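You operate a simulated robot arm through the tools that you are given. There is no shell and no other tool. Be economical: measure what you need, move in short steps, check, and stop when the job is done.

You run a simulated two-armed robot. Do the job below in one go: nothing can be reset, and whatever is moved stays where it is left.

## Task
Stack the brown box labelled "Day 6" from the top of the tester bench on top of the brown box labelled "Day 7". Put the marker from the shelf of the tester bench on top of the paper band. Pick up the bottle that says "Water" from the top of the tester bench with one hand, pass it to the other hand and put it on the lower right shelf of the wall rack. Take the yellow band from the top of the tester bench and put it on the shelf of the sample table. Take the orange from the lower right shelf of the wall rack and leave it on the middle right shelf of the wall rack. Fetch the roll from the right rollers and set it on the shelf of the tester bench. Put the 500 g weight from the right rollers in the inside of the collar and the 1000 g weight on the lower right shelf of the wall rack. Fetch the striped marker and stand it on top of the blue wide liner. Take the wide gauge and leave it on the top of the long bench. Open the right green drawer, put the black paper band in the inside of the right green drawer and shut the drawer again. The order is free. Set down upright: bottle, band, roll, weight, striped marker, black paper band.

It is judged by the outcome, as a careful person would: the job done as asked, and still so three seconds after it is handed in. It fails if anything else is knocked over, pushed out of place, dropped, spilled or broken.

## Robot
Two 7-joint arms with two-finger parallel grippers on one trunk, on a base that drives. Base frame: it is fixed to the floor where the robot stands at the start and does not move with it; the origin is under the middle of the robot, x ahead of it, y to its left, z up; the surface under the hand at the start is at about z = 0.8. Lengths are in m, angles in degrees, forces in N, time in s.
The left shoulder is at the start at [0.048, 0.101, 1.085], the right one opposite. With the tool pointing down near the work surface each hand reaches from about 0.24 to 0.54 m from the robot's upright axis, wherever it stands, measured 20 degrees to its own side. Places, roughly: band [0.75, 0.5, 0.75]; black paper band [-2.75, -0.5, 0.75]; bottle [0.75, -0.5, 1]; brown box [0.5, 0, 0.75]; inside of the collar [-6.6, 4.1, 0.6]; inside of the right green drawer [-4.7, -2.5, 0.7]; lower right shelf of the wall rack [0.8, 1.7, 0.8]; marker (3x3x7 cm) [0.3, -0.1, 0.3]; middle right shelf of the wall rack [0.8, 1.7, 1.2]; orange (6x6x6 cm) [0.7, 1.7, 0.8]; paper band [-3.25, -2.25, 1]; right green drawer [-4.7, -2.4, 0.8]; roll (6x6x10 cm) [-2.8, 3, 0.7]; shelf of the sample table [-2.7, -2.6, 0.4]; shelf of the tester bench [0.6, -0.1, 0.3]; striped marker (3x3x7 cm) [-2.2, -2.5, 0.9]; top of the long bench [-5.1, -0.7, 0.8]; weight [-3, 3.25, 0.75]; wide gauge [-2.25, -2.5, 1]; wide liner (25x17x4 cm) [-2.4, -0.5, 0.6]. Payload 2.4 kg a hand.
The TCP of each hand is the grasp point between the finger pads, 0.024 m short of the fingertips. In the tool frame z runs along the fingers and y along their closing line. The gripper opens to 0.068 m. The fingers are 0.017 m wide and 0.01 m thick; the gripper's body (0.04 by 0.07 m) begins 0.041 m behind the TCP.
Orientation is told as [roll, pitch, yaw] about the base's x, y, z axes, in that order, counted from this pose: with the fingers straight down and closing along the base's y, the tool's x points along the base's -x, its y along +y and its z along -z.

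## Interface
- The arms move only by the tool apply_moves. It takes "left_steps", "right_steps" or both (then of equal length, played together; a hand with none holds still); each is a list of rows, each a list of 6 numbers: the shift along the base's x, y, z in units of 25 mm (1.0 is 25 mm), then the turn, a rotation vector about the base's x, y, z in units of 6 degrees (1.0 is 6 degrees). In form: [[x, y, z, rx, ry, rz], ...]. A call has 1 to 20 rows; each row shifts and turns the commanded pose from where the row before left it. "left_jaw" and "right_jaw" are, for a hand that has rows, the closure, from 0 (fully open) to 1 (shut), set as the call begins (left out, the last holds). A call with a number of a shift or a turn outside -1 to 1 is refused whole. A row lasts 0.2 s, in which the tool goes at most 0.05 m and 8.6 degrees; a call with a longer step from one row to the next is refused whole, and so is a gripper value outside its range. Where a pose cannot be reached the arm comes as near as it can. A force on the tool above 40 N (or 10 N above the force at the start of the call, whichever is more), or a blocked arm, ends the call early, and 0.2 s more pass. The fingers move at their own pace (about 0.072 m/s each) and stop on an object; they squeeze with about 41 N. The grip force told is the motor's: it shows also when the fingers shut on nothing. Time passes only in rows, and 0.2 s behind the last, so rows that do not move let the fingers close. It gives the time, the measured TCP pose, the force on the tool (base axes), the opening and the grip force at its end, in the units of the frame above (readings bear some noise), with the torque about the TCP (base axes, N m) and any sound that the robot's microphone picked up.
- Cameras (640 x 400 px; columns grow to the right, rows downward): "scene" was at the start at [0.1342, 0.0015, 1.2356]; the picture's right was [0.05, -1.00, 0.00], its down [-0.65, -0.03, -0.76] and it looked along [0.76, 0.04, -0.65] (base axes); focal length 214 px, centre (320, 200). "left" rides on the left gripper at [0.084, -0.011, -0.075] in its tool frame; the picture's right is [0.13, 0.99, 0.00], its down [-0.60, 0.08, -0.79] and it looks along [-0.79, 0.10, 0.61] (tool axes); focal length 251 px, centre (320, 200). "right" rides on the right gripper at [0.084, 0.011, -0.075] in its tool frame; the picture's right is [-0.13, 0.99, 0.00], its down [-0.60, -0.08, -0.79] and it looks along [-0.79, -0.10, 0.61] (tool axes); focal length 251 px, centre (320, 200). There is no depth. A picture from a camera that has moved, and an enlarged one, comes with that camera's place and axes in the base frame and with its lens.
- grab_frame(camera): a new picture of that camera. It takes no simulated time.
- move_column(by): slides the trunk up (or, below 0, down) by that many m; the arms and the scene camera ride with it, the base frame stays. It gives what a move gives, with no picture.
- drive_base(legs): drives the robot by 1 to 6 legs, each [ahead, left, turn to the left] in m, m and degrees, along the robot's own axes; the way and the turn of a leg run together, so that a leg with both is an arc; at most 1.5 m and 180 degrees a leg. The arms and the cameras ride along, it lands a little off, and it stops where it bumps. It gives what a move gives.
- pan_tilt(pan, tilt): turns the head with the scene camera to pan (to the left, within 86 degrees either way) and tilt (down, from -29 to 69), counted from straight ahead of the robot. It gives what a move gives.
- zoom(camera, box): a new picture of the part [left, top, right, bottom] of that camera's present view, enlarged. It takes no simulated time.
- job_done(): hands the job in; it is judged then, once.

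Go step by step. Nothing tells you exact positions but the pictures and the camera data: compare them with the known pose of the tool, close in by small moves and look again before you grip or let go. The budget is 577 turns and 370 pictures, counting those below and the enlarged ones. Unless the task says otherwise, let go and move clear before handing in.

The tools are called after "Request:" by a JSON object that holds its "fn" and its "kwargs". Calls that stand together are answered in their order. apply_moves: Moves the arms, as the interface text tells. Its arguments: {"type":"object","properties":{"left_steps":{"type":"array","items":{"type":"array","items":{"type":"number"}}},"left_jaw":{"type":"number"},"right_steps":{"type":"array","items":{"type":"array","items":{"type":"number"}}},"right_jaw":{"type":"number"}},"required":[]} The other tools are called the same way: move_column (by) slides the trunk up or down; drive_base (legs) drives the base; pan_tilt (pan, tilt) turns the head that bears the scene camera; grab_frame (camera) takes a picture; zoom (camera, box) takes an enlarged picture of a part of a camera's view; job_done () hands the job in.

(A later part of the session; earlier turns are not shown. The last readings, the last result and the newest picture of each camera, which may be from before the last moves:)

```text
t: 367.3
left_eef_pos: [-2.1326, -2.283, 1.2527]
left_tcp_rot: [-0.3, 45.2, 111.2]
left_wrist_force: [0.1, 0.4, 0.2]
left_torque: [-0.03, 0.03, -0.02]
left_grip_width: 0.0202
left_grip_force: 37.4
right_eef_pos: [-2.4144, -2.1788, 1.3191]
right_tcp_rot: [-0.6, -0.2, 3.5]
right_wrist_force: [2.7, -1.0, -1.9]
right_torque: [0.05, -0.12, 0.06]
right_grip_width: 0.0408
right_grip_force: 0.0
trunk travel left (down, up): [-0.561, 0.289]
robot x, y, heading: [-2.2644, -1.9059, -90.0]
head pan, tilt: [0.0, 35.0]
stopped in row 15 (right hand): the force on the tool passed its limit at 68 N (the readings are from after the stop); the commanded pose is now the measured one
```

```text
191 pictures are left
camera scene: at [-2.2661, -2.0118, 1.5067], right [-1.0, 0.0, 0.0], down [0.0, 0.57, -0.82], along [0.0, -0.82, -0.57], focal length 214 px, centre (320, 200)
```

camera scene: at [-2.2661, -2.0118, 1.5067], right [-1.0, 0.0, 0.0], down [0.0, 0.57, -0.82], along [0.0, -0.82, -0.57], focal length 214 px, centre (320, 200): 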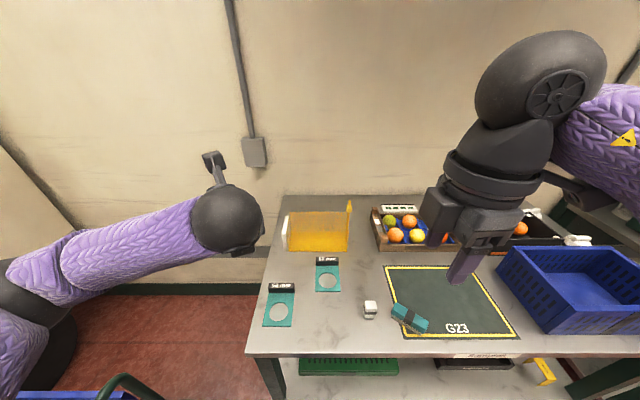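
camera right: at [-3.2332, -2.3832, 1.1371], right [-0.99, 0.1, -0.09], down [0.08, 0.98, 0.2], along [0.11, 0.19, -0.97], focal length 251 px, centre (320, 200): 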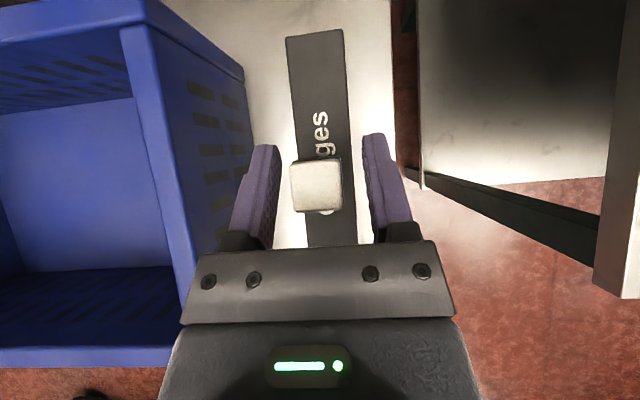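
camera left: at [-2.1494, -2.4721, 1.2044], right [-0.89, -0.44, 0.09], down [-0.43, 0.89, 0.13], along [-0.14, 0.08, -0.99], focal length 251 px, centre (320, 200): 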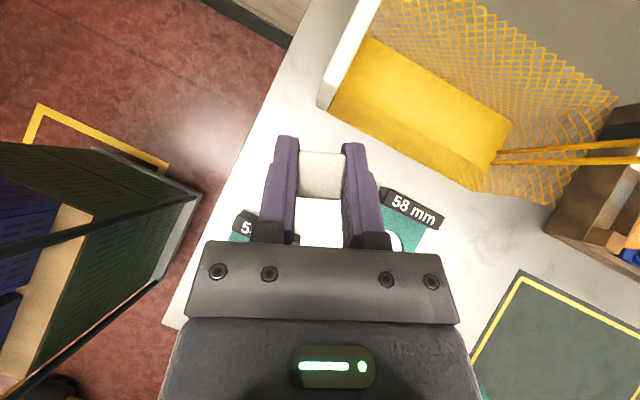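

The right camera stalk touched its own forearm; I'll turn back a little and re-turn when extended. Lower the trunk and advance.

Request:
{"fn": "apply_moves", "kwargs": {"right_steps": [[0, 0, 0, 0, 0, 1], [0, 0, 0, 0, 0, 1], [0.6, -0.6, 0, 0, 0, 0], [0.6, -0.6, 0, 0, 0, 0], [0.6, -0.6, 0, 0, 0, 0], [0.6, -0.6, 0, 0, 0, 0]]}}

Request:
{"fn": "drive_base", "kwargs": {"legs": [[0.08, 0, 0]]}}

Request:
{"fn": "move_column", "kwargs": {"by": -0.18}}

Request:
{"fn": "grab_frame", "kwargs": {"camera": "scene"}}

Request:
{"fn": "grab_frame", "kwargs": {"camera": "right"}}

```text
t: 368.7
left_eef_pos: [-2.1337, -2.2823, 1.2536]
left_tcp_rot: [-0.2, 45.2, 111.1]
left_wrist_force: [-0.7, 0.8, 0.0]
left_torque: [-0.01, -0.03, -0.02]
left_grip_width: 0.02
left_grip_force: 38.1
right_eef_pos: [-2.356, -2.2395, 1.3182]
right_tcp_rot: [-0.6, 0.0, 15.6]
right_wrist_force: [0.0, 0.6, 0.2]
right_torque: [-0.01, -0.01, 0.0]
right_grip_width: 0.0409
right_grip_force: 0.0
trunk travel left (down, up): [-0.561, 0.289]
robot x, y, heading: [-2.2656, -1.9072, -89.9]
head pan, tilt: [0.0, 35.0]
```

```text
t: 369.8
left_eef_pos: [-2.1332, -2.3618, 1.2549]
left_tcp_rot: [-0.4, 45.3, 111.1]
left_wrist_force: [-0.7, -0.6, -1.0]
left_torque: [0.01, -0.01, 0.01]
left_grip_width: 0.02
left_grip_force: 38.0
right_eef_pos: [-2.3565, -2.3189, 1.3174]
right_tcp_rot: [-0.6, -0.2, 15.5]
right_wrist_force: [0.2, 0.0, -0.1]
right_torque: [0.03, 0.02, 0.02]
right_grip_width: 0.0407
right_grip_force: 0.1
trunk travel left (down, up): [-0.561, 0.289]
robot x, y, heading: [-2.2698, -1.9812, -90.1]
head pan, tilt: [0.0, 35.0]
```

```text
t: 371.8
left_eef_pos: [-2.1329, -2.3608, 1.0735]
left_tcp_rot: [-0.2, 45.4, 111.1]
left_wrist_force: [0.1, 0.1, -0.4]
left_torque: [-0.01, 0.0, 0.06]
left_grip_width: 0.02
left_grip_force: 37.2
right_eef_pos: [-2.3569, -2.318, 1.1368]
right_tcp_rot: [-0.7, -0.2, 15.5]
right_wrist_force: [0.5, 0.3, 0.0]
right_torque: [-0.03, 0.02, 0.0]
right_grip_width: 0.0406
right_grip_force: 0.0
trunk travel left (down, up): [-0.381, 0.469]
robot x, y, heading: [-2.2653, -1.9856, -90.0]
head pan, tilt: [0.0, 35.0]
```

```text
190 pictures are left
camera scene: at [-2.2661, -2.1095, 1.3259], right [-1.0, 0.0, 0.0], down [0.0, 0.57, -0.82], along [0.0, -0.82, -0.57], focal length 214 px, centre (320, 200)
```

scene: 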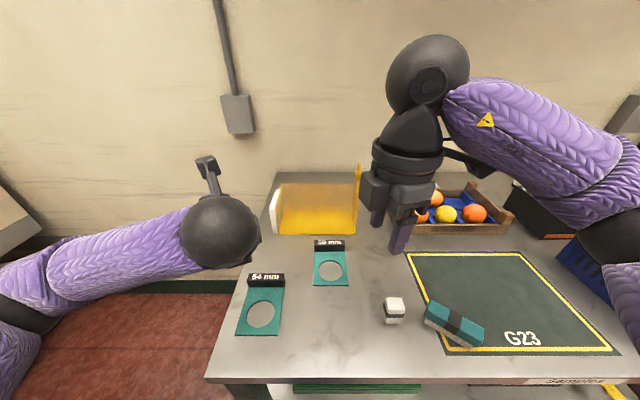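

```text
189 pictures are left
camera right: at [-2.4388, -2.3291, 1.212], right [-0.14, 0.99, -0.01], down [0.6, 0.09, 0.8], along [0.79, 0.11, -0.61], focal length 251 px, centre (320, 200)
```

right: 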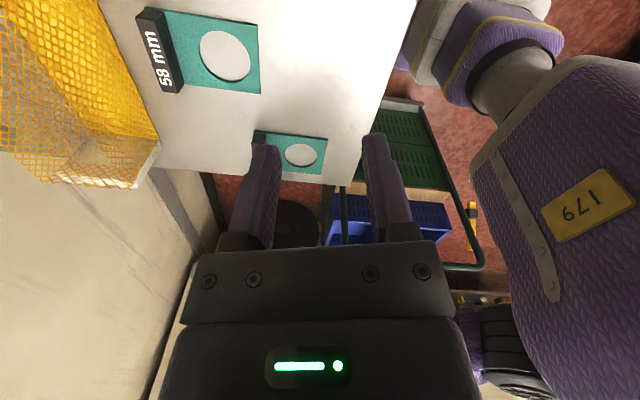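

Request:
{"fn": "apply_moves", "kwargs": {"right_jaw": 0, "right_steps": [[0.4, -1, 0, 0, 0, 0], [0.4, -1, 0, 0, 0, -0.5], [0.4, -1, 0, 0, 0, -0.7], [0.4, -1, -0.5, 0, 0, -0.7], [0.4, -1, -0.8, 0, 0, -0.7], [0.36, -1, -0.8, 0, 0, 0]]}}

Request:
{"fn": "grab_frame", "kwargs": {"camera": "right"}}

Request:
{"fn": "grab_frame", "kwargs": {"camera": "scene"}}

```text
t: 373.1
left_eef_pos: [-2.1344, -2.3614, 1.0724]
left_tcp_rot: [-0.1, 45.4, 111.1]
left_wrist_force: [-0.6, 0.5, -1.3]
left_torque: [0.01, 0.01, 0.0]
left_grip_width: 0.0201
left_grip_force: 37.0
right_eef_pos: [-2.302, -2.4588, 1.0842]
right_tcp_rot: [-0.8, -0.2, 0.1]
right_wrist_force: [-0.2, -0.3, -0.2]
right_torque: [-0.02, -0.07, 0.0]
right_grip_width: 0.0682
right_grip_force: 0.1
right hand out of reach, approached as far as the arm can: row 6
trunk travel left (down, up): [-0.381, 0.469]
robot x, y, heading: [-2.2664, -1.9825, -90.2]
head pan, tilt: [0.0, 35.0]
```

```text
188 pictures are left
camera right: at [-2.3845, -2.4468, 1.1573], right [0.13, 0.99, -0.01], down [0.6, -0.07, 0.8], along [0.79, -0.11, -0.61], focal length 251 px, centre (320, 200)
```

right: 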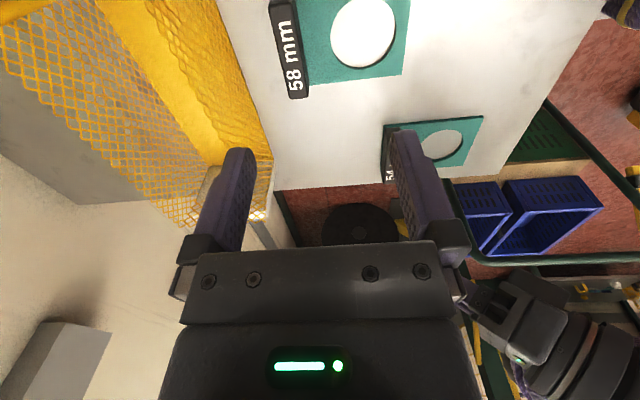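

```text
187 pictures are left
camera scene: at [-2.267, -2.1097, 1.3258], right [-1.0, 0.0, 0.0], down [0.0, 0.57, -0.82], along [0.0, -0.82, -0.57], focal length 214 px, centre (320, 200)
```

scene: 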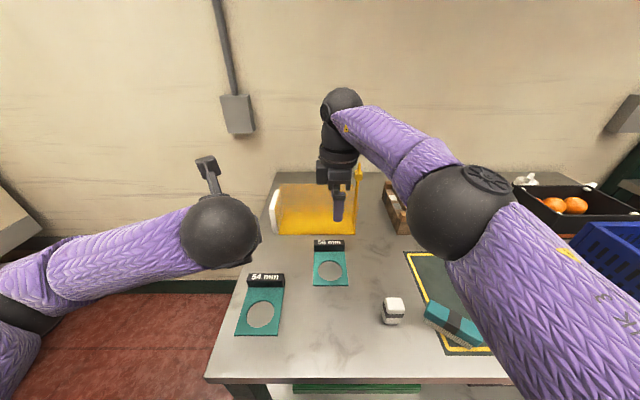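

Request:
{"fn": "apply_moves", "kwargs": {"right_jaw": 0.3, "right_steps": [[0, 0, -0.8, 0, 0, 0], [0, -0.4, -0.8, 0, 0, 0], [0, -0.4, -0.6, 0, 0, 0]], "left_steps": [[0, 0, 0.8, 0, 0, 0], [0, 0, 0.8, 0, 0, 0], [0, 0, 0.4, 0, 0, 0]]}}

Request:
{"fn": "grab_frame", "kwargs": {"camera": "right"}}

Request:
{"fn": "zoom", "kwargs": {"camera": "scene", "box": [290, 190, 380, 300]}}

```text
t: 373.9
left_eef_pos: [-2.1327, -2.3612, 1.1228]
left_tcp_rot: [-0.1, 45.2, 111.0]
left_wrist_force: [0.7, 0.3, -0.2]
left_torque: [-0.02, 0.0, 0.02]
left_grip_width: 0.0199
left_grip_force: 37.0
right_eef_pos: [-2.309, -2.4684, 1.0271]
right_tcp_rot: [-0.7, -0.2, -0.1]
right_wrist_force: [-0.1, -0.1, 0.6]
right_torque: [0.01, -0.01, 0.0]
right_grip_width: 0.0476
right_grip_force: 0.1
right hand out of reach, approached as far as the arm can: row 3
trunk travel left (down, up): [-0.381, 0.469]
robot x, y, heading: [-2.267, -1.9841, -90.0]
head pan, tilt: [0.0, 35.0]
```

```text
186 pictures are left
camera right: at [-2.3915, -2.457, 1.1011], right [0.13, 0.99, -0.01], down [0.6, -0.07, 0.8], along [0.79, -0.11, -0.61], focal length 251 px, centre (320, 200)
```

right: 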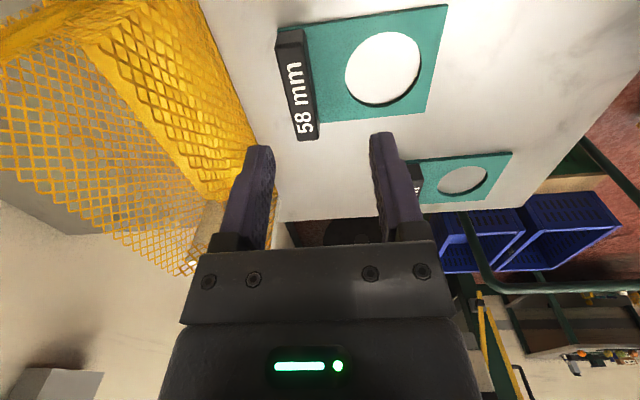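

```text
3.64 times, centred on (335, 245) of scene
camera zoom: at [-2.2656, -2.1096, 1.3258], right [-1.0, 0.0, 0.0], down [0.0, 0.57, -0.82], along [0.0, -0.82, -0.57], focal length 780 px, centre (266, 36)
```

zoom: 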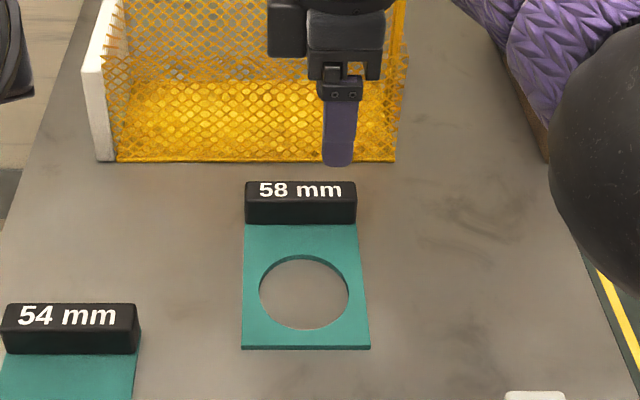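

Request:
{"fn": "apply_moves", "kwargs": {"right_steps": [[0.3, 0, -0.8, 0, 0, 0], [0.3, -0.35, -0.7, 0, 0, 0], [0, -0.35, -0.5, 0, 0, 0]]}}

Request:
{"fn": "grab_frame", "kwargs": {"camera": "right"}}

Request:
{"fn": "zoom", "kwargs": {"camera": "scene", "box": [290, 190, 380, 300]}}

```text
t: 374.8
left_eef_pos: [-2.1333, -2.3616, 1.1239]
left_tcp_rot: [-0.3, 45.3, 111.1]
left_wrist_force: [0.0, 1.1, 0.3]
left_torque: [-0.02, -0.04, -0.01]
left_grip_width: 0.0201
left_grip_force: 37.6
right_eef_pos: [-2.3059, -2.4662, 0.9734]
right_tcp_rot: [-0.5, -0.3, -0.1]
right_wrist_force: [-0.4, -0.1, 0.1]
right_torque: [0.01, -0.02, -0.01]
right_grip_width: 0.0478
right_grip_force: 0.1
right hand out of reach, approached as far as the arm can: row 2, 3
trunk travel left (down, up): [-0.381, 0.469]
robot x, y, heading: [-2.2666, -1.9842, -90.1]
head pan, tilt: [0.0, 35.0]
```

```text
184 pictures are left
camera right: at [-2.3889, -2.455, 1.0482], right [0.13, 0.99, -0.01], down [0.6, -0.07, 0.8], along [0.79, -0.11, -0.61], focal length 251 px, centre (320, 200)
```

right: 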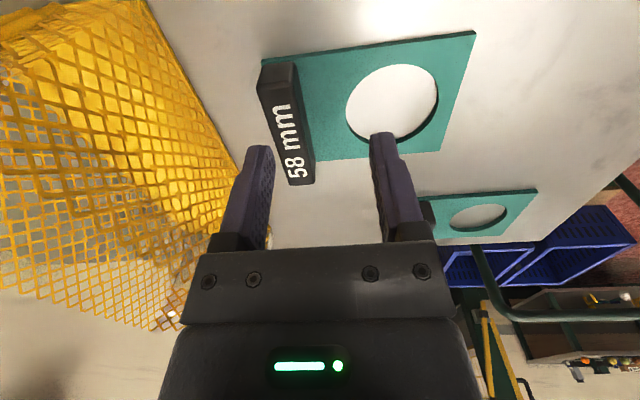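

```text
3.64 times, centred on (335, 245) of scene
camera zoom: at [-2.2664, -2.1097, 1.3258], right [-1.0, 0.0, 0.0], down [0.0, 0.57, -0.82], along [0.0, -0.82, -0.57], focal length 780 px, centre (266, 36)
```

zoom: 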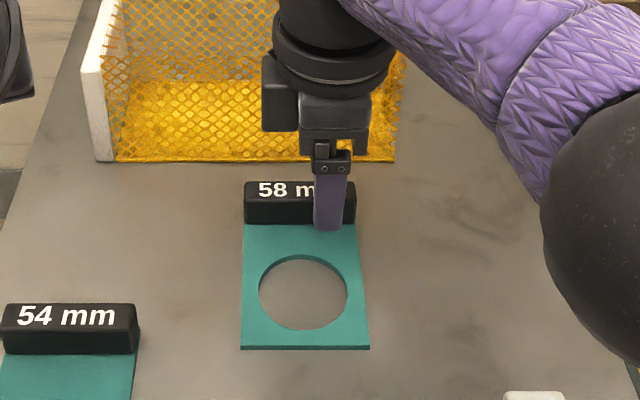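

Request:
{"fn": "drive_base", "kwargs": {"legs": [[0.015, 0.012, 0]]}}

Request:
{"fn": "grab_frame", "kwargs": {"camera": "right"}}

```text
t: 375.5
left_eef_pos: [-2.1208, -2.3782, 1.124]
left_tcp_rot: [-0.2, 45.3, 111.1]
left_wrist_force: [-0.3, 0.1, 0.2]
left_torque: [0.0, -0.03, -0.02]
left_grip_width: 0.0201
left_grip_force: 38.0
right_eef_pos: [-2.2939, -2.483, 0.9742]
right_tcp_rot: [-0.7, -0.2, -0.1]
right_wrist_force: [-0.3, -0.6, 0.0]
right_torque: [0.0, 0.01, 0.01]
right_grip_width: 0.0477
right_grip_force: 0.1
trunk travel left (down, up): [-0.381, 0.469]
robot x, y, heading: [-2.2552, -1.9986, -90.1]
head pan, tilt: [0.0, 35.0]
```

```text
182 pictures are left
camera right: at [-2.3762, -2.4704, 1.0483], right [0.13, 0.99, -0.01], down [0.6, -0.07, 0.8], along [0.79, -0.11, -0.61], focal length 251 px, centre (320, 200)
```

right: 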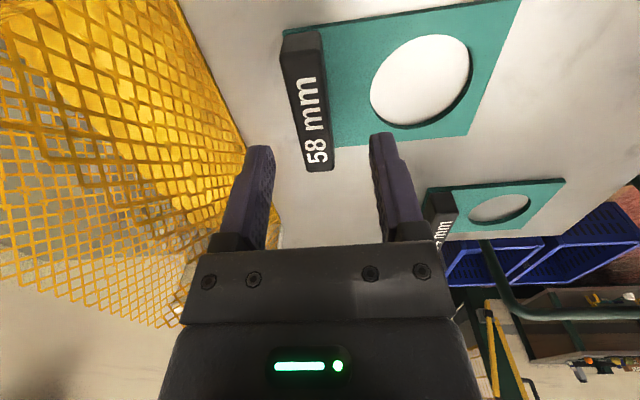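

Request:
{"fn": "move_column", "kwargs": {"by": -0.033}}

Request:
{"fn": "grab_frame", "kwargs": {"camera": "right"}}

Request:
{"fn": "zoom", "kwargs": {"camera": "scene", "box": [290, 190, 380, 300]}}

```text
t: 376.3
left_eef_pos: [-2.1204, -2.3762, 1.0897]
left_tcp_rot: [-0.2, 45.4, 111.1]
left_wrist_force: [0.6, -0.2, -0.3]
left_torque: [0.0, -0.01, 0.02]
left_grip_width: 0.02
left_grip_force: 36.9
right_eef_pos: [-2.2942, -2.4816, 0.9414]
right_tcp_rot: [-0.7, -0.2, -0.1]
right_wrist_force: [-0.5, -0.3, 0.2]
right_torque: [-0.02, 0.0, 0.0]
right_grip_width: 0.0476
right_grip_force: 0.1
trunk travel left (down, up): [-0.348, 0.502]
robot x, y, heading: [-2.2566, -1.9982, -90.0]
head pan, tilt: [0.0, 35.0]
```

```text
181 pictures are left
camera right: at [-2.3767, -2.4697, 1.0156], right [0.13, 0.99, -0.01], down [0.6, -0.07, 0.8], along [0.79, -0.11, -0.61], focal length 251 px, centre (320, 200)
```

right: 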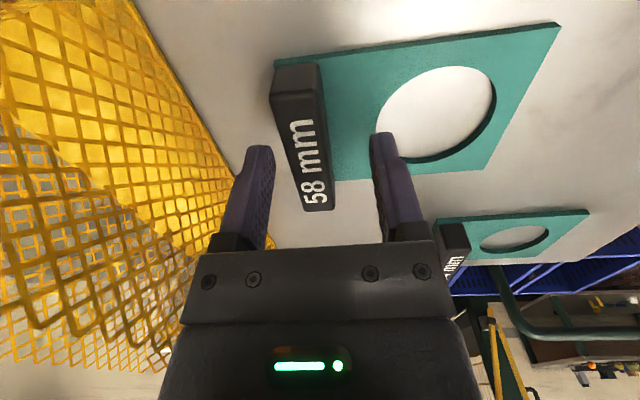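

```text
3.64 times, centred on (335, 245) of scene
camera zoom: at [-2.2539, -2.1297, 1.2926], right [-1.0, 0.0, 0.0], down [0.0, 0.57, -0.82], along [0.0, -0.82, -0.57], focal length 780 px, centre (266, 36)
```

zoom: 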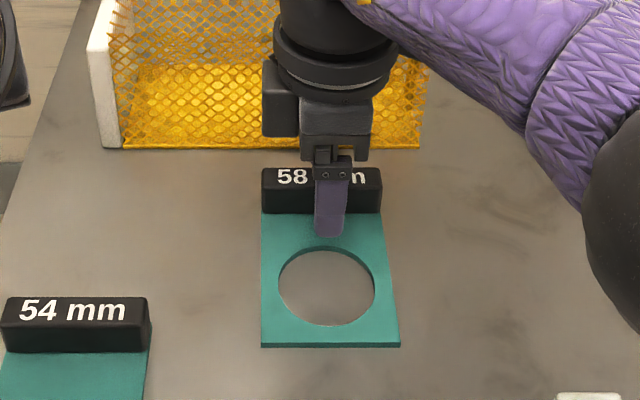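

Request:
{"fn": "apply_moves", "kwargs": {"right_jaw": 1, "right_steps": [[0, 0, 0, 0, 0, 0], [0, 0, 0, 0, 0, 0], [0, 0, 0, 0, 0, 0]]}}

Request:
{"fn": "move_column", "kwargs": {"by": 0.1}}

Request:
{"fn": "grab_frame", "kwargs": {"camera": "scene"}}

Request:
{"fn": "grab_frame", "kwargs": {"camera": "right"}}

```text
t: 377.1
left_eef_pos: [-2.1212, -2.3767, 1.0905]
left_tcp_rot: [-0.3, 45.4, 111.1]
left_wrist_force: [0.7, -0.3, -1.2]
left_torque: [0.01, 0.02, 0.01]
left_grip_width: 0.0199
left_grip_force: 37.5
right_eef_pos: [-2.2936, -2.4814, 0.9419]
right_tcp_rot: [-0.6, -0.2, -0.2]
right_wrist_force: [-0.1, -0.2, 1.6]
right_torque: [0.14, 0.03, 0.02]
right_grip_width: 0.019
right_grip_force: 37.0
trunk travel left (down, up): [-0.348, 0.502]
robot x, y, heading: [-2.2531, -2.0, -90.0]
head pan, tilt: [0.0, 35.0]
```

```text
t: 378.4
left_eef_pos: [-2.1193, -2.3778, 1.1903]
left_tcp_rot: [-0.3, 45.3, 111.1]
left_wrist_force: [0.4, 0.8, 0.1]
left_torque: [0.01, 0.03, 0.02]
left_grip_width: 0.0198
left_grip_force: 37.3
right_eef_pos: [-2.2943, -2.4806, 1.0456]
right_tcp_rot: [-1.2, -0.3, -0.2]
right_wrist_force: [0.2, 0.6, -1.8]
right_torque: [-0.02, 0.03, 0.02]
right_grip_width: 0.0186
right_grip_force: 37.2
trunk travel left (down, up): [-0.448, 0.402]
robot x, y, heading: [-2.2588, -1.9976, -90.0]
head pan, tilt: [0.0, 35.0]
```

```text
179 pictures are left
camera scene: at [-2.2538, -2.1161, 1.3932], right [-1.0, 0.0, 0.0], down [0.0, 0.57, -0.82], along [0.0, -0.82, -0.57], focal length 214 px, centre (320, 200)
```

scene: 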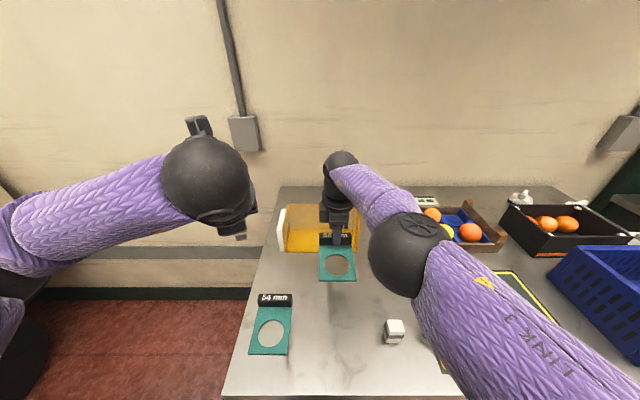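

```text
178 pictures are left
camera right: at [-2.3769, -2.4678, 1.1197], right [0.13, 0.99, -0.02], down [0.6, -0.06, 0.8], along [0.79, -0.12, -0.6], focal length 251 px, centre (320, 200)
```

right: 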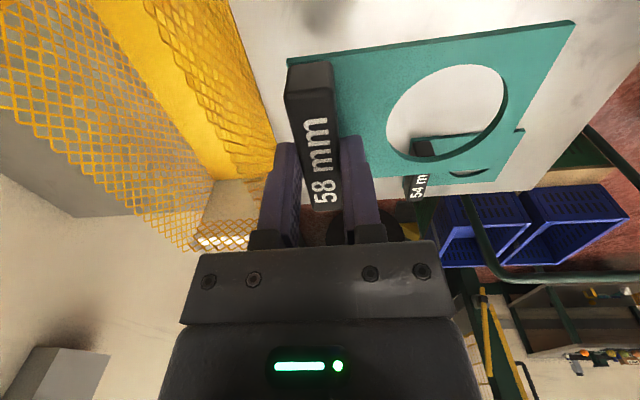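

Gauge lifted. Now back away and turn around to face the centre bench (liner and black paper band).

Request:
{"fn": "drive_base", "kwargs": {"legs": [[-0.45, -0.25, 0], [0, 0, 180]]}}

Request:
{"fn": "grab_frame", "kwargs": {"camera": "scene"}}

```text
t: 388.8
left_eef_pos: [-2.647, -1.1738, 1.1913]
left_tcp_rot: [-0.3, 45.3, -68.2]
left_wrist_force: [0.2, -0.5, -1.3]
left_torque: [0.01, -0.02, -0.01]
left_grip_width: 0.0202
left_grip_force: 38.1
right_eef_pos: [-2.4751, -1.0687, 1.0455]
right_tcp_rot: [-1.2, -0.2, -179.4]
right_wrist_force: [0.3, 0.0, -0.7]
right_torque: [0.01, 0.03, -0.01]
right_grip_width: 0.0186
right_grip_force: 37.1
trunk travel left (down, up): [-0.448, 0.402]
robot x, y, heading: [-2.5106, -1.5506, 90.7]
head pan, tilt: [0.0, 35.0]
```

```text
177 pictures are left
camera scene: at [-2.5089, -1.4384, 1.3933], right [1.0, 0.01, 0.0], down [0.01, -0.57, -0.82], along [-0.01, 0.82, -0.57], focal length 214 px, centre (320, 200)
```

scene: 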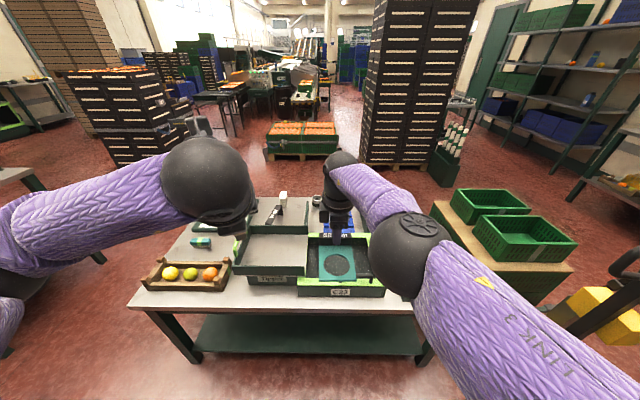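

Request:
{"fn": "pan_tilt", "kwargs": {"pan": 0, "tilt": 45}}

Request:
{"fn": "zoom", "kwargs": {"camera": "scene", "box": [120, 110, 440, 310]}}

Request:
{"fn": "grab_frame", "kwargs": {"camera": "left"}}

```text
t: 389.6
left_eef_pos: [-2.6472, -1.1748, 1.1898]
left_tcp_rot: [-0.4, 45.4, -68.2]
left_wrist_force: [0.1, 0.3, -0.2]
left_torque: [0.0, -0.01, 0.03]
left_grip_width: 0.02
left_grip_force: 37.4
right_eef_pos: [-2.4762, -1.0687, 1.0464]
right_tcp_rot: [-1.2, -0.1, -179.4]
right_wrist_force: [0.6, -0.2, 0.1]
right_torque: [-0.01, -0.02, 0.04]
right_grip_width: 0.0188
right_grip_force: 37.1
trunk travel left (down, up): [-0.448, 0.402]
robot x, y, heading: [-2.5086, -1.549, 90.7]
head pan, tilt: [0.0, 45.0]
```

```text
2.00 times, centred on (280, 210) of scene
camera zoom: at [-2.5088, -1.4451, 1.3785], right [1.0, 0.01, 0.0], down [0.01, -0.71, -0.71], along [-0.01, 0.71, -0.71], focal length 429 px, centre (400, 180)
```

zoom: 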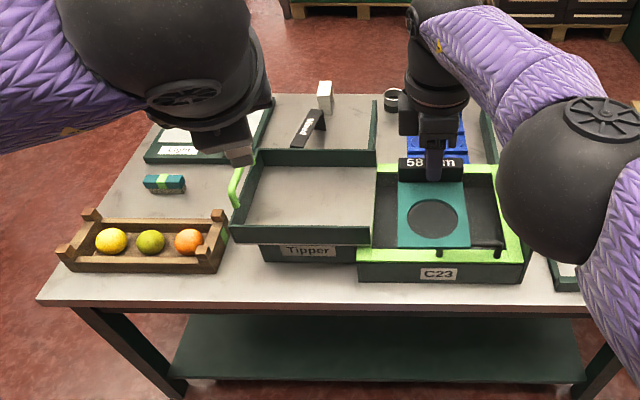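

```text
175 pictures are left
camera left: at [-2.6592, -1.1733, 1.3023], right [0.89, 0.46, 0.09], down [0.44, -0.89, 0.13], along [0.14, -0.07, -0.99], focal length 251 px, centre (320, 200)
```

left: 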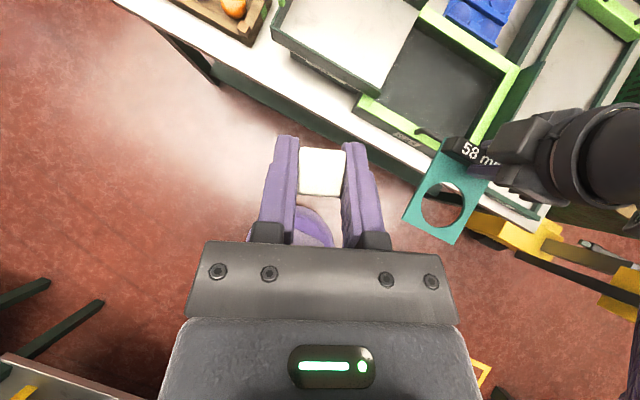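

The liner (blue) and black paper band are toward the bench's north side, so I'll go around the west end to the north aisle.

Request:
{"fn": "drive_base", "kwargs": {"legs": [[0, 1.2, -0.7], [1.4, 0, 0], [0.5, 0, 0], [0, 0, 180], [0, 1.15, 0]]}}

Request:
{"fn": "grab_frame", "kwargs": {"camera": "scene"}}

```text
t: 417.6
left_eef_pos: [-2.4015, -0.1341, 1.1904]
left_tcp_rot: [-0.2, 45.3, 105.0]
left_wrist_force: [-0.2, -0.2, -0.2]
left_torque: [0.0, -0.03, 0.0]
left_grip_width: 0.0198
left_grip_force: 38.0
right_eef_pos: [-2.5839, -0.2184, 1.0468]
right_tcp_rot: [-1.3, -0.1, -6.2]
right_wrist_force: [0.3, -0.1, -1.0]
right_torque: [0.02, -0.01, -0.01]
right_grip_width: 0.0186
right_grip_force: 36.7
trunk travel left (down, up): [-0.448, 0.402]
robot x, y, heading: [-2.4955, 0.2555, -96.0]
head pan, tilt: [0.0, 45.0]
```

```text
174 pictures are left
camera scene: at [-2.5051, 0.1454, 1.3784], right [-0.99, 0.11, 0.0], down [0.08, 0.7, -0.71], along [-0.08, -0.7, -0.71], focal length 214 px, centre (320, 200)
```

scene: 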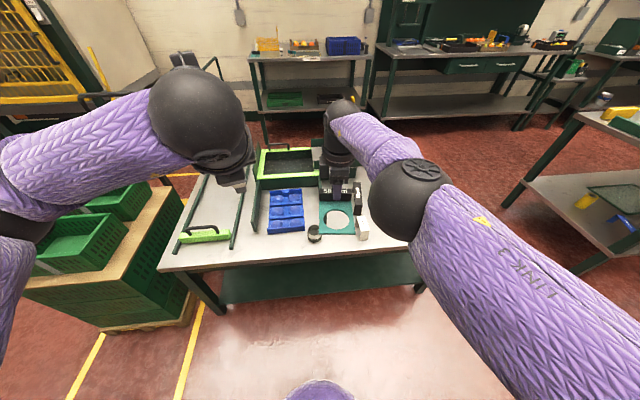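

Request:
{"fn": "zoom", "kwargs": {"camera": "scene", "box": [230, 170, 390, 270]}}

```text
4.00 times, centred on (310, 220) of scene
camera zoom: at [-2.5051, 0.1454, 1.3784], right [-0.99, 0.11, 0.0], down [0.08, 0.7, -0.71], along [-0.08, -0.7, -0.71], focal length 858 px, centre (360, 120)
```

zoom: 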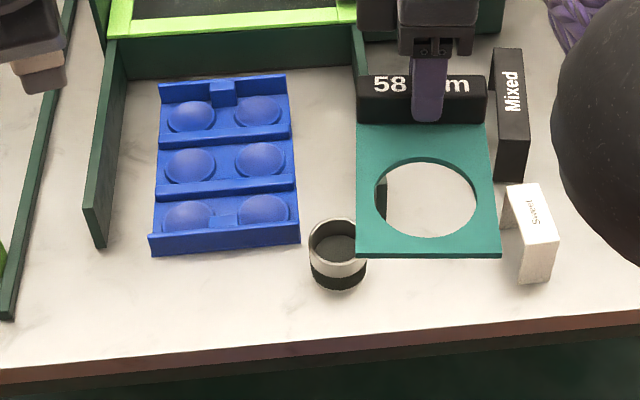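

The liner (blue, six cups) is at about (-2.43, -0.52) and the black "Mixed" band at about (-2.75, -0.48). I'll pull the right hand (gauge) back/up, move forward and lower for a close look with the left camera.

Request:
{"fn": "apply_moves", "kwargs": {"right_steps": [[-0.2, 0.8, 0.5, 0, 0, 0], [-0.2, 0.8, 0.5, 0, 0, 0], [-0.2, 0.8, 0.5, 0, 0, 0], [-0.2, 0.8, 0.5, 0, 0, 0], [-0.2, 0.8, 0.5, 0, 0, 0], [-0.2, 0.8, 0.5, 0, 0, 0]]}}

Request:
{"fn": "drive_base", "kwargs": {"legs": [[0.28, 0, 6]]}}

Request:
{"fn": "move_column", "kwargs": {"by": -0.25}}

Request:
{"fn": "grab_frame", "kwargs": {"camera": "left"}}

Request:
{"fn": "grab_frame", "kwargs": {"camera": "scene"}}

```text
t: 419.0
left_eef_pos: [-2.4013, -0.1345, 1.1903]
left_tcp_rot: [-0.3, 45.4, 105.1]
left_wrist_force: [0.0, 0.2, 0.0]
left_torque: [0.01, -0.02, -0.01]
left_grip_width: 0.0202
left_grip_force: 37.0
right_eef_pos: [-2.5978, -0.2151, 1.128]
right_tcp_rot: [-1.1, -0.1, -6.2]
right_wrist_force: [-0.9, -0.4, -0.5]
right_torque: [-0.01, 0.0, 0.01]
right_grip_width: 0.0188
right_grip_force: 36.1
right hand out of reach, approached as far as the arm can: row 1, 2, 3, 4, 5, 6
trunk travel left (down, up): [-0.448, 0.402]
robot x, y, heading: [-2.4977, 0.2552, -96.1]
head pan, tilt: [0.0, 45.0]
```

```text
t: 420.9
left_eef_pos: [-2.3756, -0.4005, 1.19]
left_tcp_rot: [-0.2, 45.2, 111.0]
left_wrist_force: [-0.2, -0.5, -0.2]
left_torque: [0.04, 0.0, 0.01]
left_grip_width: 0.0199
left_grip_force: 37.8
right_eef_pos: [-2.5629, -0.5007, 1.1271]
right_tcp_rot: [-1.1, -0.2, -0.2]
right_wrist_force: [0.3, -0.1, -1.4]
right_torque: [0.03, 0.01, 0.0]
right_grip_width: 0.0187
right_grip_force: 37.0
trunk travel left (down, up): [-0.448, 0.402]
robot x, y, heading: [-2.5086, -0.0228, -90.1]
head pan, tilt: [0.0, 45.0]
```

```text
t: 423.5
left_eef_pos: [-2.3765, -0.4, 0.9403]
left_tcp_rot: [-0.4, 45.4, 110.9]
left_wrist_force: [0.9, -0.8, 0.5]
left_torque: [-0.01, 0.0, 0.0]
left_grip_width: 0.0204
left_grip_force: 37.8
right_eef_pos: [-2.5625, -0.5149, 0.8155]
right_tcp_rot: [6.7, -0.1, -0.2]
right_wrist_force: [0.4, 0.1, 0.2]
right_torque: [0.01, 0.03, -0.01]
right_grip_width: 0.019
right_grip_force: 36.9
trunk travel left (down, up): [-0.198, 0.652]
robot x, y, heading: [-2.5101, -0.02, -89.9]
head pan, tilt: [0.0, 45.0]
```

```text
172 pictures are left
camera left: at [-2.3645, -0.4014, 1.0524], right [-0.89, -0.44, 0.09], down [-0.43, 0.89, 0.13], along [-0.14, 0.08, -0.99], focal length 251 px, centre (320, 200)
```

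left: 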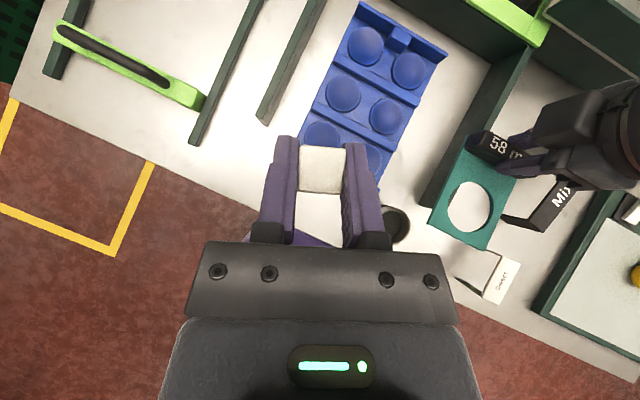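

```text
171 pictures are left
camera scene: at [-2.5092, -0.1789, 1.1256], right [-1.0, 0.0, 0.0], down [0.0, 0.71, -0.71], along [0.0, -0.71, -0.71], focal length 214 px, centre (320, 200)
```

scene: 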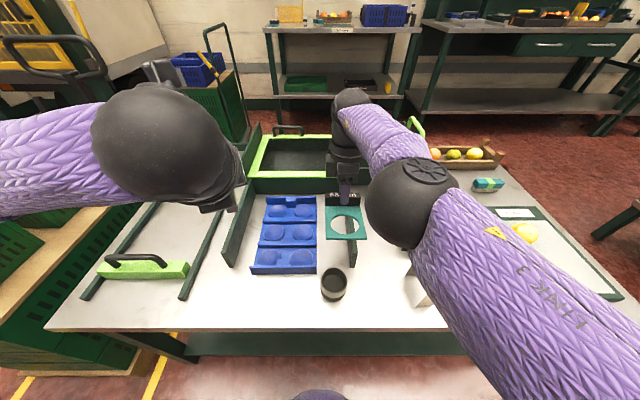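

Request:
{"fn": "zoom", "kwargs": {"camera": "left", "box": [280, 0, 460, 200]}}

Request:
{"fn": "zoom", "kwargs": {"camera": "scene", "box": [235, 185, 335, 285]}}

```text
2.00 times, centred on (370, 100) of left
camera zoom: at [-2.3645, -0.4014, 1.0524], right [-0.89, -0.44, 0.09], down [-0.43, 0.89, 0.13], along [-0.14, 0.08, -0.99], focal length 503 px, centre (220, 400)
```

zoom: 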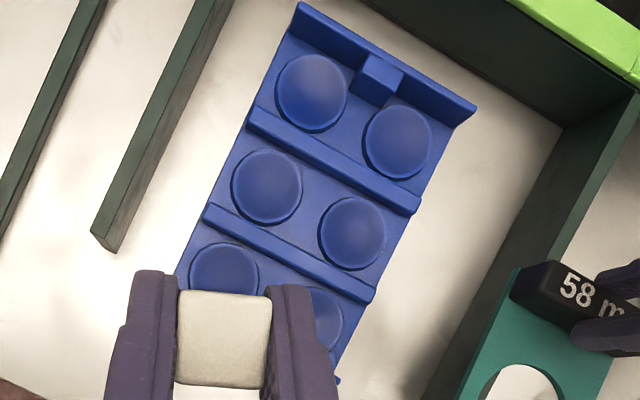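

```text
4.00 times, centred on (285, 235) of scene
camera zoom: at [-2.5092, -0.1789, 1.1256], right [-1.0, 0.0, 0.0], down [0.0, 0.71, -0.71], along [0.0, -0.71, -0.71], focal length 858 px, centre (460, 60)
```

zoom: 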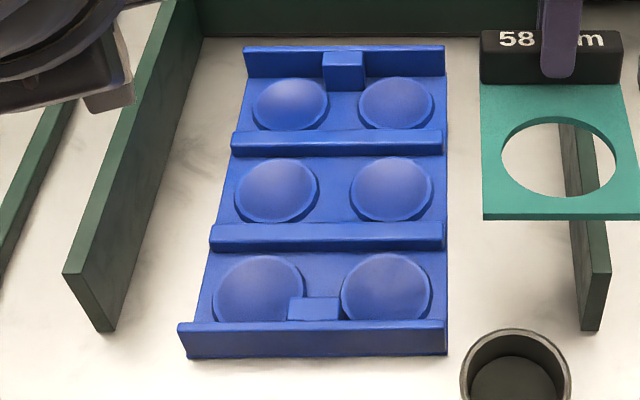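

The liner's floor has flat spots between cups; target the middle row, near (-2.419, -0.556). Fix the left tool yaw to 90° and move the right hand away, then approach.

Request:
{"fn": "apply_moves", "kwargs": {"right_steps": [[-0.6, 0.2, 0.8, 0, 0, 0], [-0.6, 0.2, 0.8, 0, 0, 0], [-0.6, 0.2, 0.8, 0, 0, 0], [-0.6, 0.2, 0.8, 0, 0, 0], [-0.6, 0.2, 0.8, 0, 0, 0]], "left_steps": [[-0.2, -0.6, -0.3, 0, 0, -0.9], [-0.3, -0.8, -0.4, 0, 0, -0.9], [-0.3, -0.8, -0.8, 0, 0, -0.9], [-0.4, -0.8, -0.8, 0, 0, -0.8], [-0.4, -0.8, -0.8, 0, 0, 0]]}}

Request:
{"fn": "grab_frame", "kwargs": {"camera": "left"}}

Request:
{"fn": "grab_frame", "kwargs": {"camera": "scene"}}

```text
t: 424.7
left_eef_pos: [-2.418, -0.495, 0.8638]
left_tcp_rot: [-0.3, 45.4, 90.0]
left_wrist_force: [0.1, -0.2, -0.7]
left_torque: [0.03, -0.01, 0.03]
left_grip_width: 0.0202
left_grip_force: 37.2
right_eef_pos: [-2.6352, -0.5161, 0.919]
right_tcp_rot: [6.9, -0.1, -0.2]
right_wrist_force: [0.3, 0.2, -0.3]
right_torque: [-0.02, 0.01, 0.0]
right_grip_width: 0.0186
right_grip_force: 36.9
right hand out of reach, approached as far as the arm can: row 1, 2, 3, 4, 5
trunk travel left (down, up): [-0.198, 0.652]
robot x, y, heading: [-2.5091, -0.0274, -90.0]
head pan, tilt: [0.0, 45.0]
```

```text
168 pictures are left
camera left: at [-2.4071, -0.5009, 0.9745], right [-0.99, -0.09, 0.09], down [-0.08, 0.99, 0.13], along [-0.1, 0.12, -0.99], focal length 251 px, centre (320, 200)
```

left: 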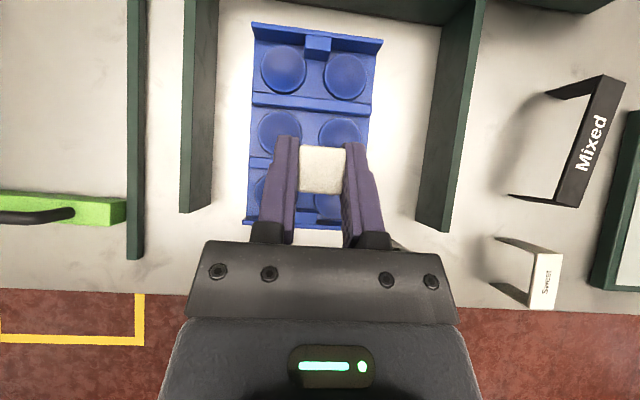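

```text
167 pictures are left
camera scene: at [-2.5092, -0.1791, 1.1255], right [-1.0, 0.0, 0.0], down [0.0, 0.71, -0.71], along [0.0, -0.71, -0.71], focal length 214 px, centre (320, 200)
```

scene: 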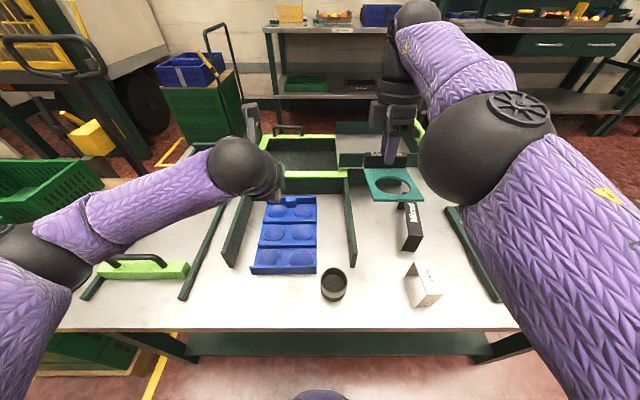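

Request:
{"fn": "apply_moves", "kwargs": {"left_steps": [[0, -0.8, -0.8, 0, 0, 0], [0, -0.8, -1, 0, 0, 0], [0, -0.84, -1, 0, 0, 0], [0, 0, -1, 0, 0, 0], [0, 0, -1, 0, 0, 0], [0, 0, -1, 0, 0, 0]]}}

Request:
{"fn": "grab_frame", "kwargs": {"camera": "left"}}

Request:
{"fn": "zoom", "kwargs": {"camera": "scene", "box": [220, 150, 360, 290]}}

```text
t: 426.1
left_eef_pos: [-2.4162, -0.5561, 0.7177]
left_tcp_rot: [-0.4, 45.3, 90.0]
left_wrist_force: [0.5, 0.0, -0.6]
left_torque: [0.02, 0.03, 0.02]
left_grip_width: 0.02
left_grip_force: 37.5
right_eef_pos: [-2.6336, -0.5183, 0.9182]
right_tcp_rot: [6.9, -0.1, -0.2]
right_wrist_force: [-0.1, 0.4, 0.1]
right_torque: [0.0, -0.03, 0.0]
right_grip_width: 0.0186
right_grip_force: 37.1
trunk travel left (down, up): [-0.198, 0.652]
robot x, y, heading: [-2.5119, -0.0201, -90.2]
head pan, tilt: [0.0, 45.0]
```

```text
166 pictures are left
camera left: at [-2.4063, -0.563, 0.8289], right [-0.99, -0.1, 0.09], down [-0.08, 0.99, 0.13], along [-0.1, 0.12, -0.99], focal length 251 px, centre (320, 200)
```

left: 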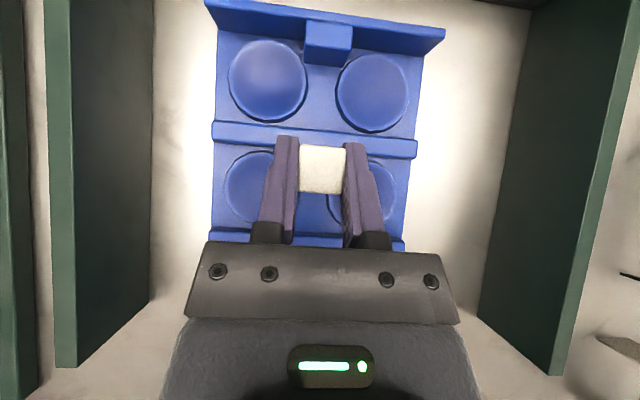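

```text
2.86 times, centred on (290, 220) of scene
camera zoom: at [-2.5092, -0.1791, 1.1255], right [-1.0, 0.0, 0.0], down [0.0, 0.71, -0.71], along [0.0, -0.71, -0.71], focal length 613 px, centre (406, 143)
```

zoom: 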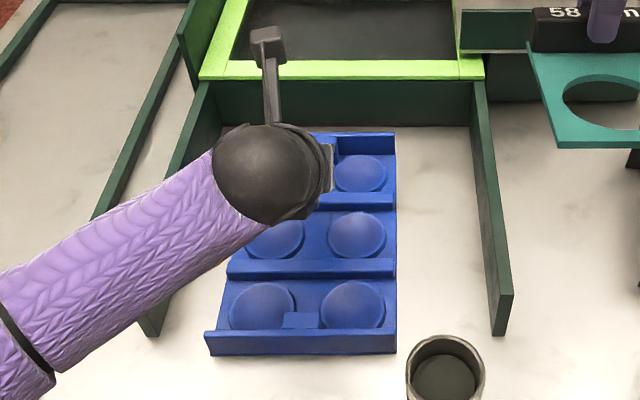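

Request:
{"fn": "apply_moves", "kwargs": {"left_steps": [[0, 0.12, -0.6, 0.15, 0, 0], [0, 0, -0.5, 0, 0, 0]]}}

Request:
{"fn": "grab_frame", "kwargs": {"camera": "left"}}

```text
t: 426.7
left_eef_pos: [-2.4164, -0.5545, 0.6909]
left_tcp_rot: [-0.2, 44.5, 90.1]
left_wrist_force: [0.0, -1.1, -1.1]
left_torque: [0.01, -0.01, 0.02]
left_grip_width: 0.02
left_grip_force: 37.2
right_eef_pos: [-2.6347, -0.5146, 0.9184]
right_tcp_rot: [7.0, -0.2, -0.2]
right_wrist_force: [-0.1, 1.0, -0.3]
right_torque: [-0.01, 0.0, 0.02]
right_grip_width: 0.019
right_grip_force: 36.8
trunk travel left (down, up): [-0.198, 0.652]
robot x, y, heading: [-2.5113, -0.0218, -90.3]
head pan, tilt: [0.0, 45.0]
```

```text
164 pictures are left
camera left: at [-2.4063, -0.5617, 0.802], right [-0.99, -0.1, 0.09], down [-0.08, 0.99, 0.14], along [-0.1, 0.13, -0.99], focal length 251 px, centre (320, 200)
```

left: 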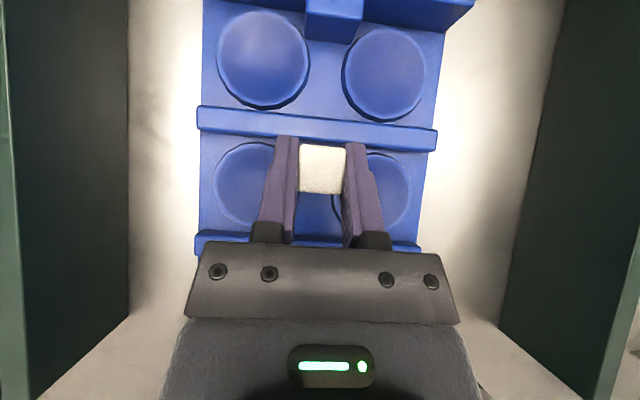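

Request:
{"fn": "apply_moves", "kwargs": {"left_steps": [[0, 0.06, -0.25, 0, 0, 0], [0, 0, -0.15, 0, 0, 0]]}}

Request:
{"fn": "apply_moves", "kwargs": {"left_steps": [[0, 0, -0.1, 0, 0, 0], [0, 0, -0.1, 0, 0, 0]]}}

```text
t: 427.3
left_eef_pos: [-2.4174, -0.5512, 0.6868]
left_tcp_rot: [-0.1, 45.0, 90.0]
left_wrist_force: [2.3, -4.2, 34.3]
left_torque: [-0.33, -0.04, -0.01]
left_grip_width: 0.0206
left_grip_force: 37.8
right_eef_pos: [-2.6341, -0.5145, 0.9197]
right_tcp_rot: [6.7, -0.1, -0.3]
right_wrist_force: [-0.5, -0.2, -0.8]
right_torque: [0.01, 0.0, 0.0]
right_grip_width: 0.019
right_grip_force: 37.2
trunk travel left (down, up): [-0.198, 0.652]
robot x, y, heading: [-2.5082, -0.0235, -90.2]
head pan, tilt: [0.0, 45.0]
```

```text
t: 427.9
left_eef_pos: [-2.4172, -0.551, 0.6786]
left_tcp_rot: [-0.2, 44.8, 89.9]
left_wrist_force: [-0.7, -2.6, 34.2]
left_torque: [-0.19, 0.09, -0.01]
left_grip_width: 0.0204
left_grip_force: 37.6
right_eef_pos: [-2.6345, -0.514, 0.9187]
right_tcp_rot: [6.7, -0.2, -0.2]
right_wrist_force: [0.7, 0.8, 0.7]
right_torque: [-0.03, 0.01, 0.01]
right_grip_width: 0.0191
right_grip_force: 36.9
trunk travel left (down, up): [-0.198, 0.652]
robot x, y, heading: [-2.5101, -0.0224, -90.1]
head pan, tilt: [0.0, 45.0]
```

Contact with the liner floor. Ease off and look.

Request:
{"fn": "apply_moves", "kwargs": {"left_steps": [[0, 0, 0.1, 0, 0, 0], [0, 0, 0.04, 0, 0, 0]]}}

Request:
{"fn": "grab_frame", "kwargs": {"camera": "left"}}

Request:
{"fn": "zoom", "kwargs": {"camera": "scene", "box": [250, 170, 340, 270]}}

```text
t: 428.5
left_eef_pos: [-2.4175, -0.5488, 0.6782]
left_tcp_rot: [-0.3, 44.3, 90.0]
left_wrist_force: [-1.6, -4.3, 14.9]
left_torque: [-0.3, 0.11, 0.03]
left_grip_width: 0.0201
left_grip_force: 37.2
right_eef_pos: [-2.635, -0.5155, 0.9171]
right_tcp_rot: [6.8, -0.1, -0.2]
right_wrist_force: [0.3, 0.1, -0.8]
right_torque: [0.01, 0.0, -0.04]
right_grip_width: 0.0187
right_grip_force: 36.5
trunk travel left (down, up): [-0.198, 0.652]
robot x, y, heading: [-2.5075, -0.0214, -90.4]
head pan, tilt: [0.0, 45.0]
```

```text
163 pictures are left
camera left: at [-2.4069, -0.5577, 0.7898], right [-0.99, -0.1, 0.09], down [-0.08, 0.99, 0.14], along [-0.1, 0.14, -0.99], focal length 251 px, centre (320, 200)
```

left: 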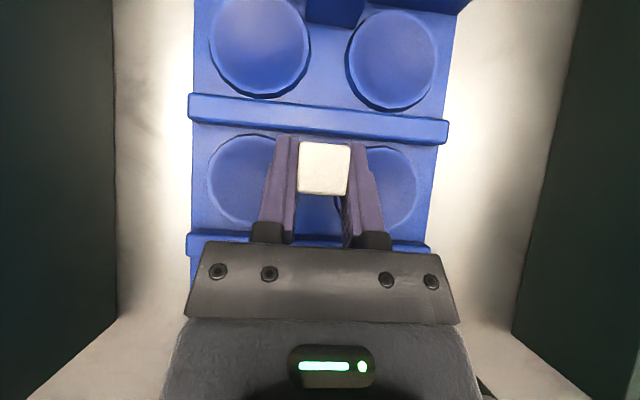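

```text
4.00 times, centred on (295, 220) of scene
camera zoom: at [-2.5097, -0.1783, 1.1255], right [-1.0, 0.0, 0.0], down [0.0, 0.71, -0.71], along [0.0, -0.71, -0.71], focal length 858 px, centre (420, 120)
```

zoom: 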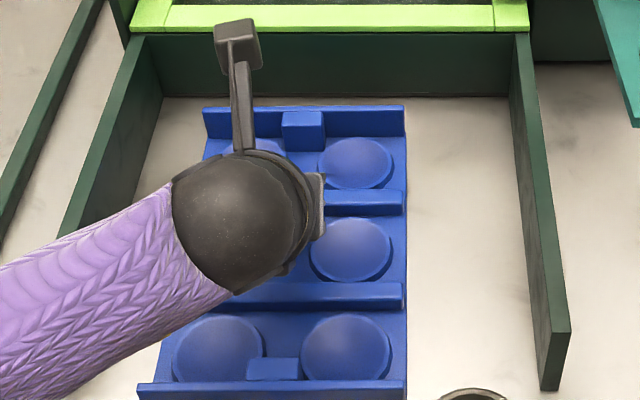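

Request:
{"fn": "apply_moves", "kwargs": {"left_jaw": 0.3, "left_steps": [[0, 0, 0, 0, 0, 0], [0, 0, 0, 0, 0, 0], [0, 0, 0, 0, 0, 0]]}}

Request:
{"fn": "grab_frame", "kwargs": {"camera": "left"}}

```text
t: 429.3
left_eef_pos: [-2.4165, -0.55, 0.6784]
left_tcp_rot: [-0.3, 44.4, 90.0]
left_wrist_force: [0.1, -0.6, 0.4]
left_torque: [0.03, -0.02, 0.03]
left_grip_width: 0.0476
left_grip_force: 0.0
right_eef_pos: [-2.6346, -0.5161, 0.9178]
right_tcp_rot: [6.8, -0.1, -0.2]
right_wrist_force: [-0.4, -0.1, -1.2]
right_torque: [-0.01, -0.03, 0.04]
right_grip_width: 0.0184
right_grip_force: 37.4
trunk travel left (down, up): [-0.198, 0.652]
robot x, y, heading: [-2.5107, -0.0241, -90.0]
head pan, tilt: [0.0, 45.0]
```

```text
161 pictures are left
camera left: at [-2.4065, -0.5584, 0.7902], right [-0.99, -0.1, 0.09], down [-0.08, 0.99, 0.14], along [-0.1, 0.14, -0.99], focal length 251 px, centre (320, 200)
```

left: 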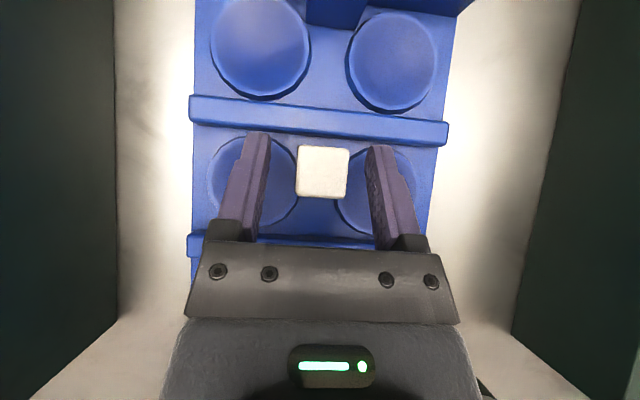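

Request:
{"fn": "apply_moves", "kwargs": {"left_steps": [[0, 0, 0.4, 0, 0, 0], [0, 0, 0.8, 0, 0, 0], [0, 0, 1, 0, 0, 0], [0, 0, 1, 0, 0, 0], [0, 0.5, 1, 0, 0, 0], [0, 1, 1, 0, 0, 0], [0, 1, 0.5, 0, 0, 0]]}}

Request:
{"fn": "grab_frame", "kwargs": {"camera": "scene"}}

Request:
{"fn": "grab_frame", "kwargs": {"camera": "left"}}

```text
t: 430.9
left_eef_pos: [-2.4159, -0.4883, 0.8205]
left_tcp_rot: [-0.2, 44.4, 90.0]
left_wrist_force: [-0.9, -0.7, 0.2]
left_torque: [-0.01, -0.02, -0.01]
left_grip_width: 0.0476
left_grip_force: 0.1
right_eef_pos: [-2.6349, -0.5168, 0.9177]
right_tcp_rot: [7.0, -0.1, -0.2]
right_wrist_force: [0.4, 0.6, -0.4]
right_torque: [-0.03, -0.01, 0.0]
right_grip_width: 0.0187
right_grip_force: 36.2
trunk travel left (down, up): [-0.198, 0.652]
robot x, y, heading: [-2.5131, -0.0196, -90.1]
head pan, tilt: [0.0, 45.0]
```

```text
160 pictures are left
camera scene: at [-2.5093, -0.1791, 1.1255], right [-1.0, 0.0, 0.0], down [0.0, 0.71, -0.71], along [0.0, -0.71, -0.71], focal length 214 px, centre (320, 200)
```

scene: 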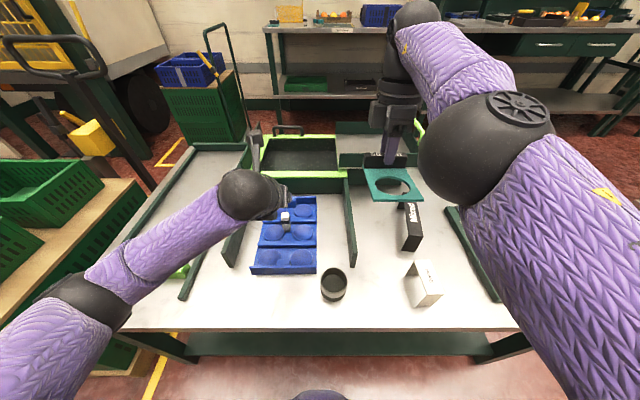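

```text
159 pictures are left
camera left: at [-2.4059, -0.4966, 0.9325], right [-0.99, -0.1, 0.09], down [-0.08, 0.99, 0.14], along [-0.1, 0.13, -0.99], focal length 251 px, centre (320, 200)
```

left: 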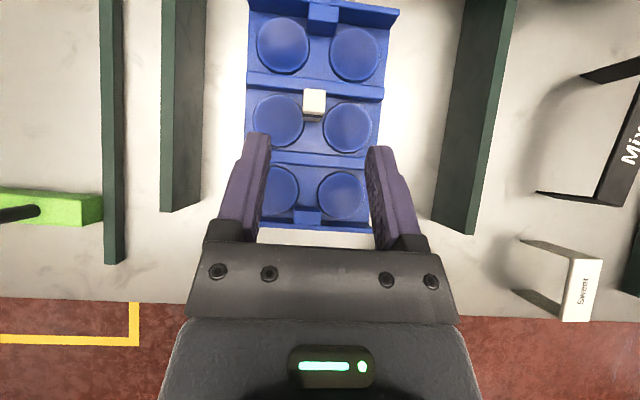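

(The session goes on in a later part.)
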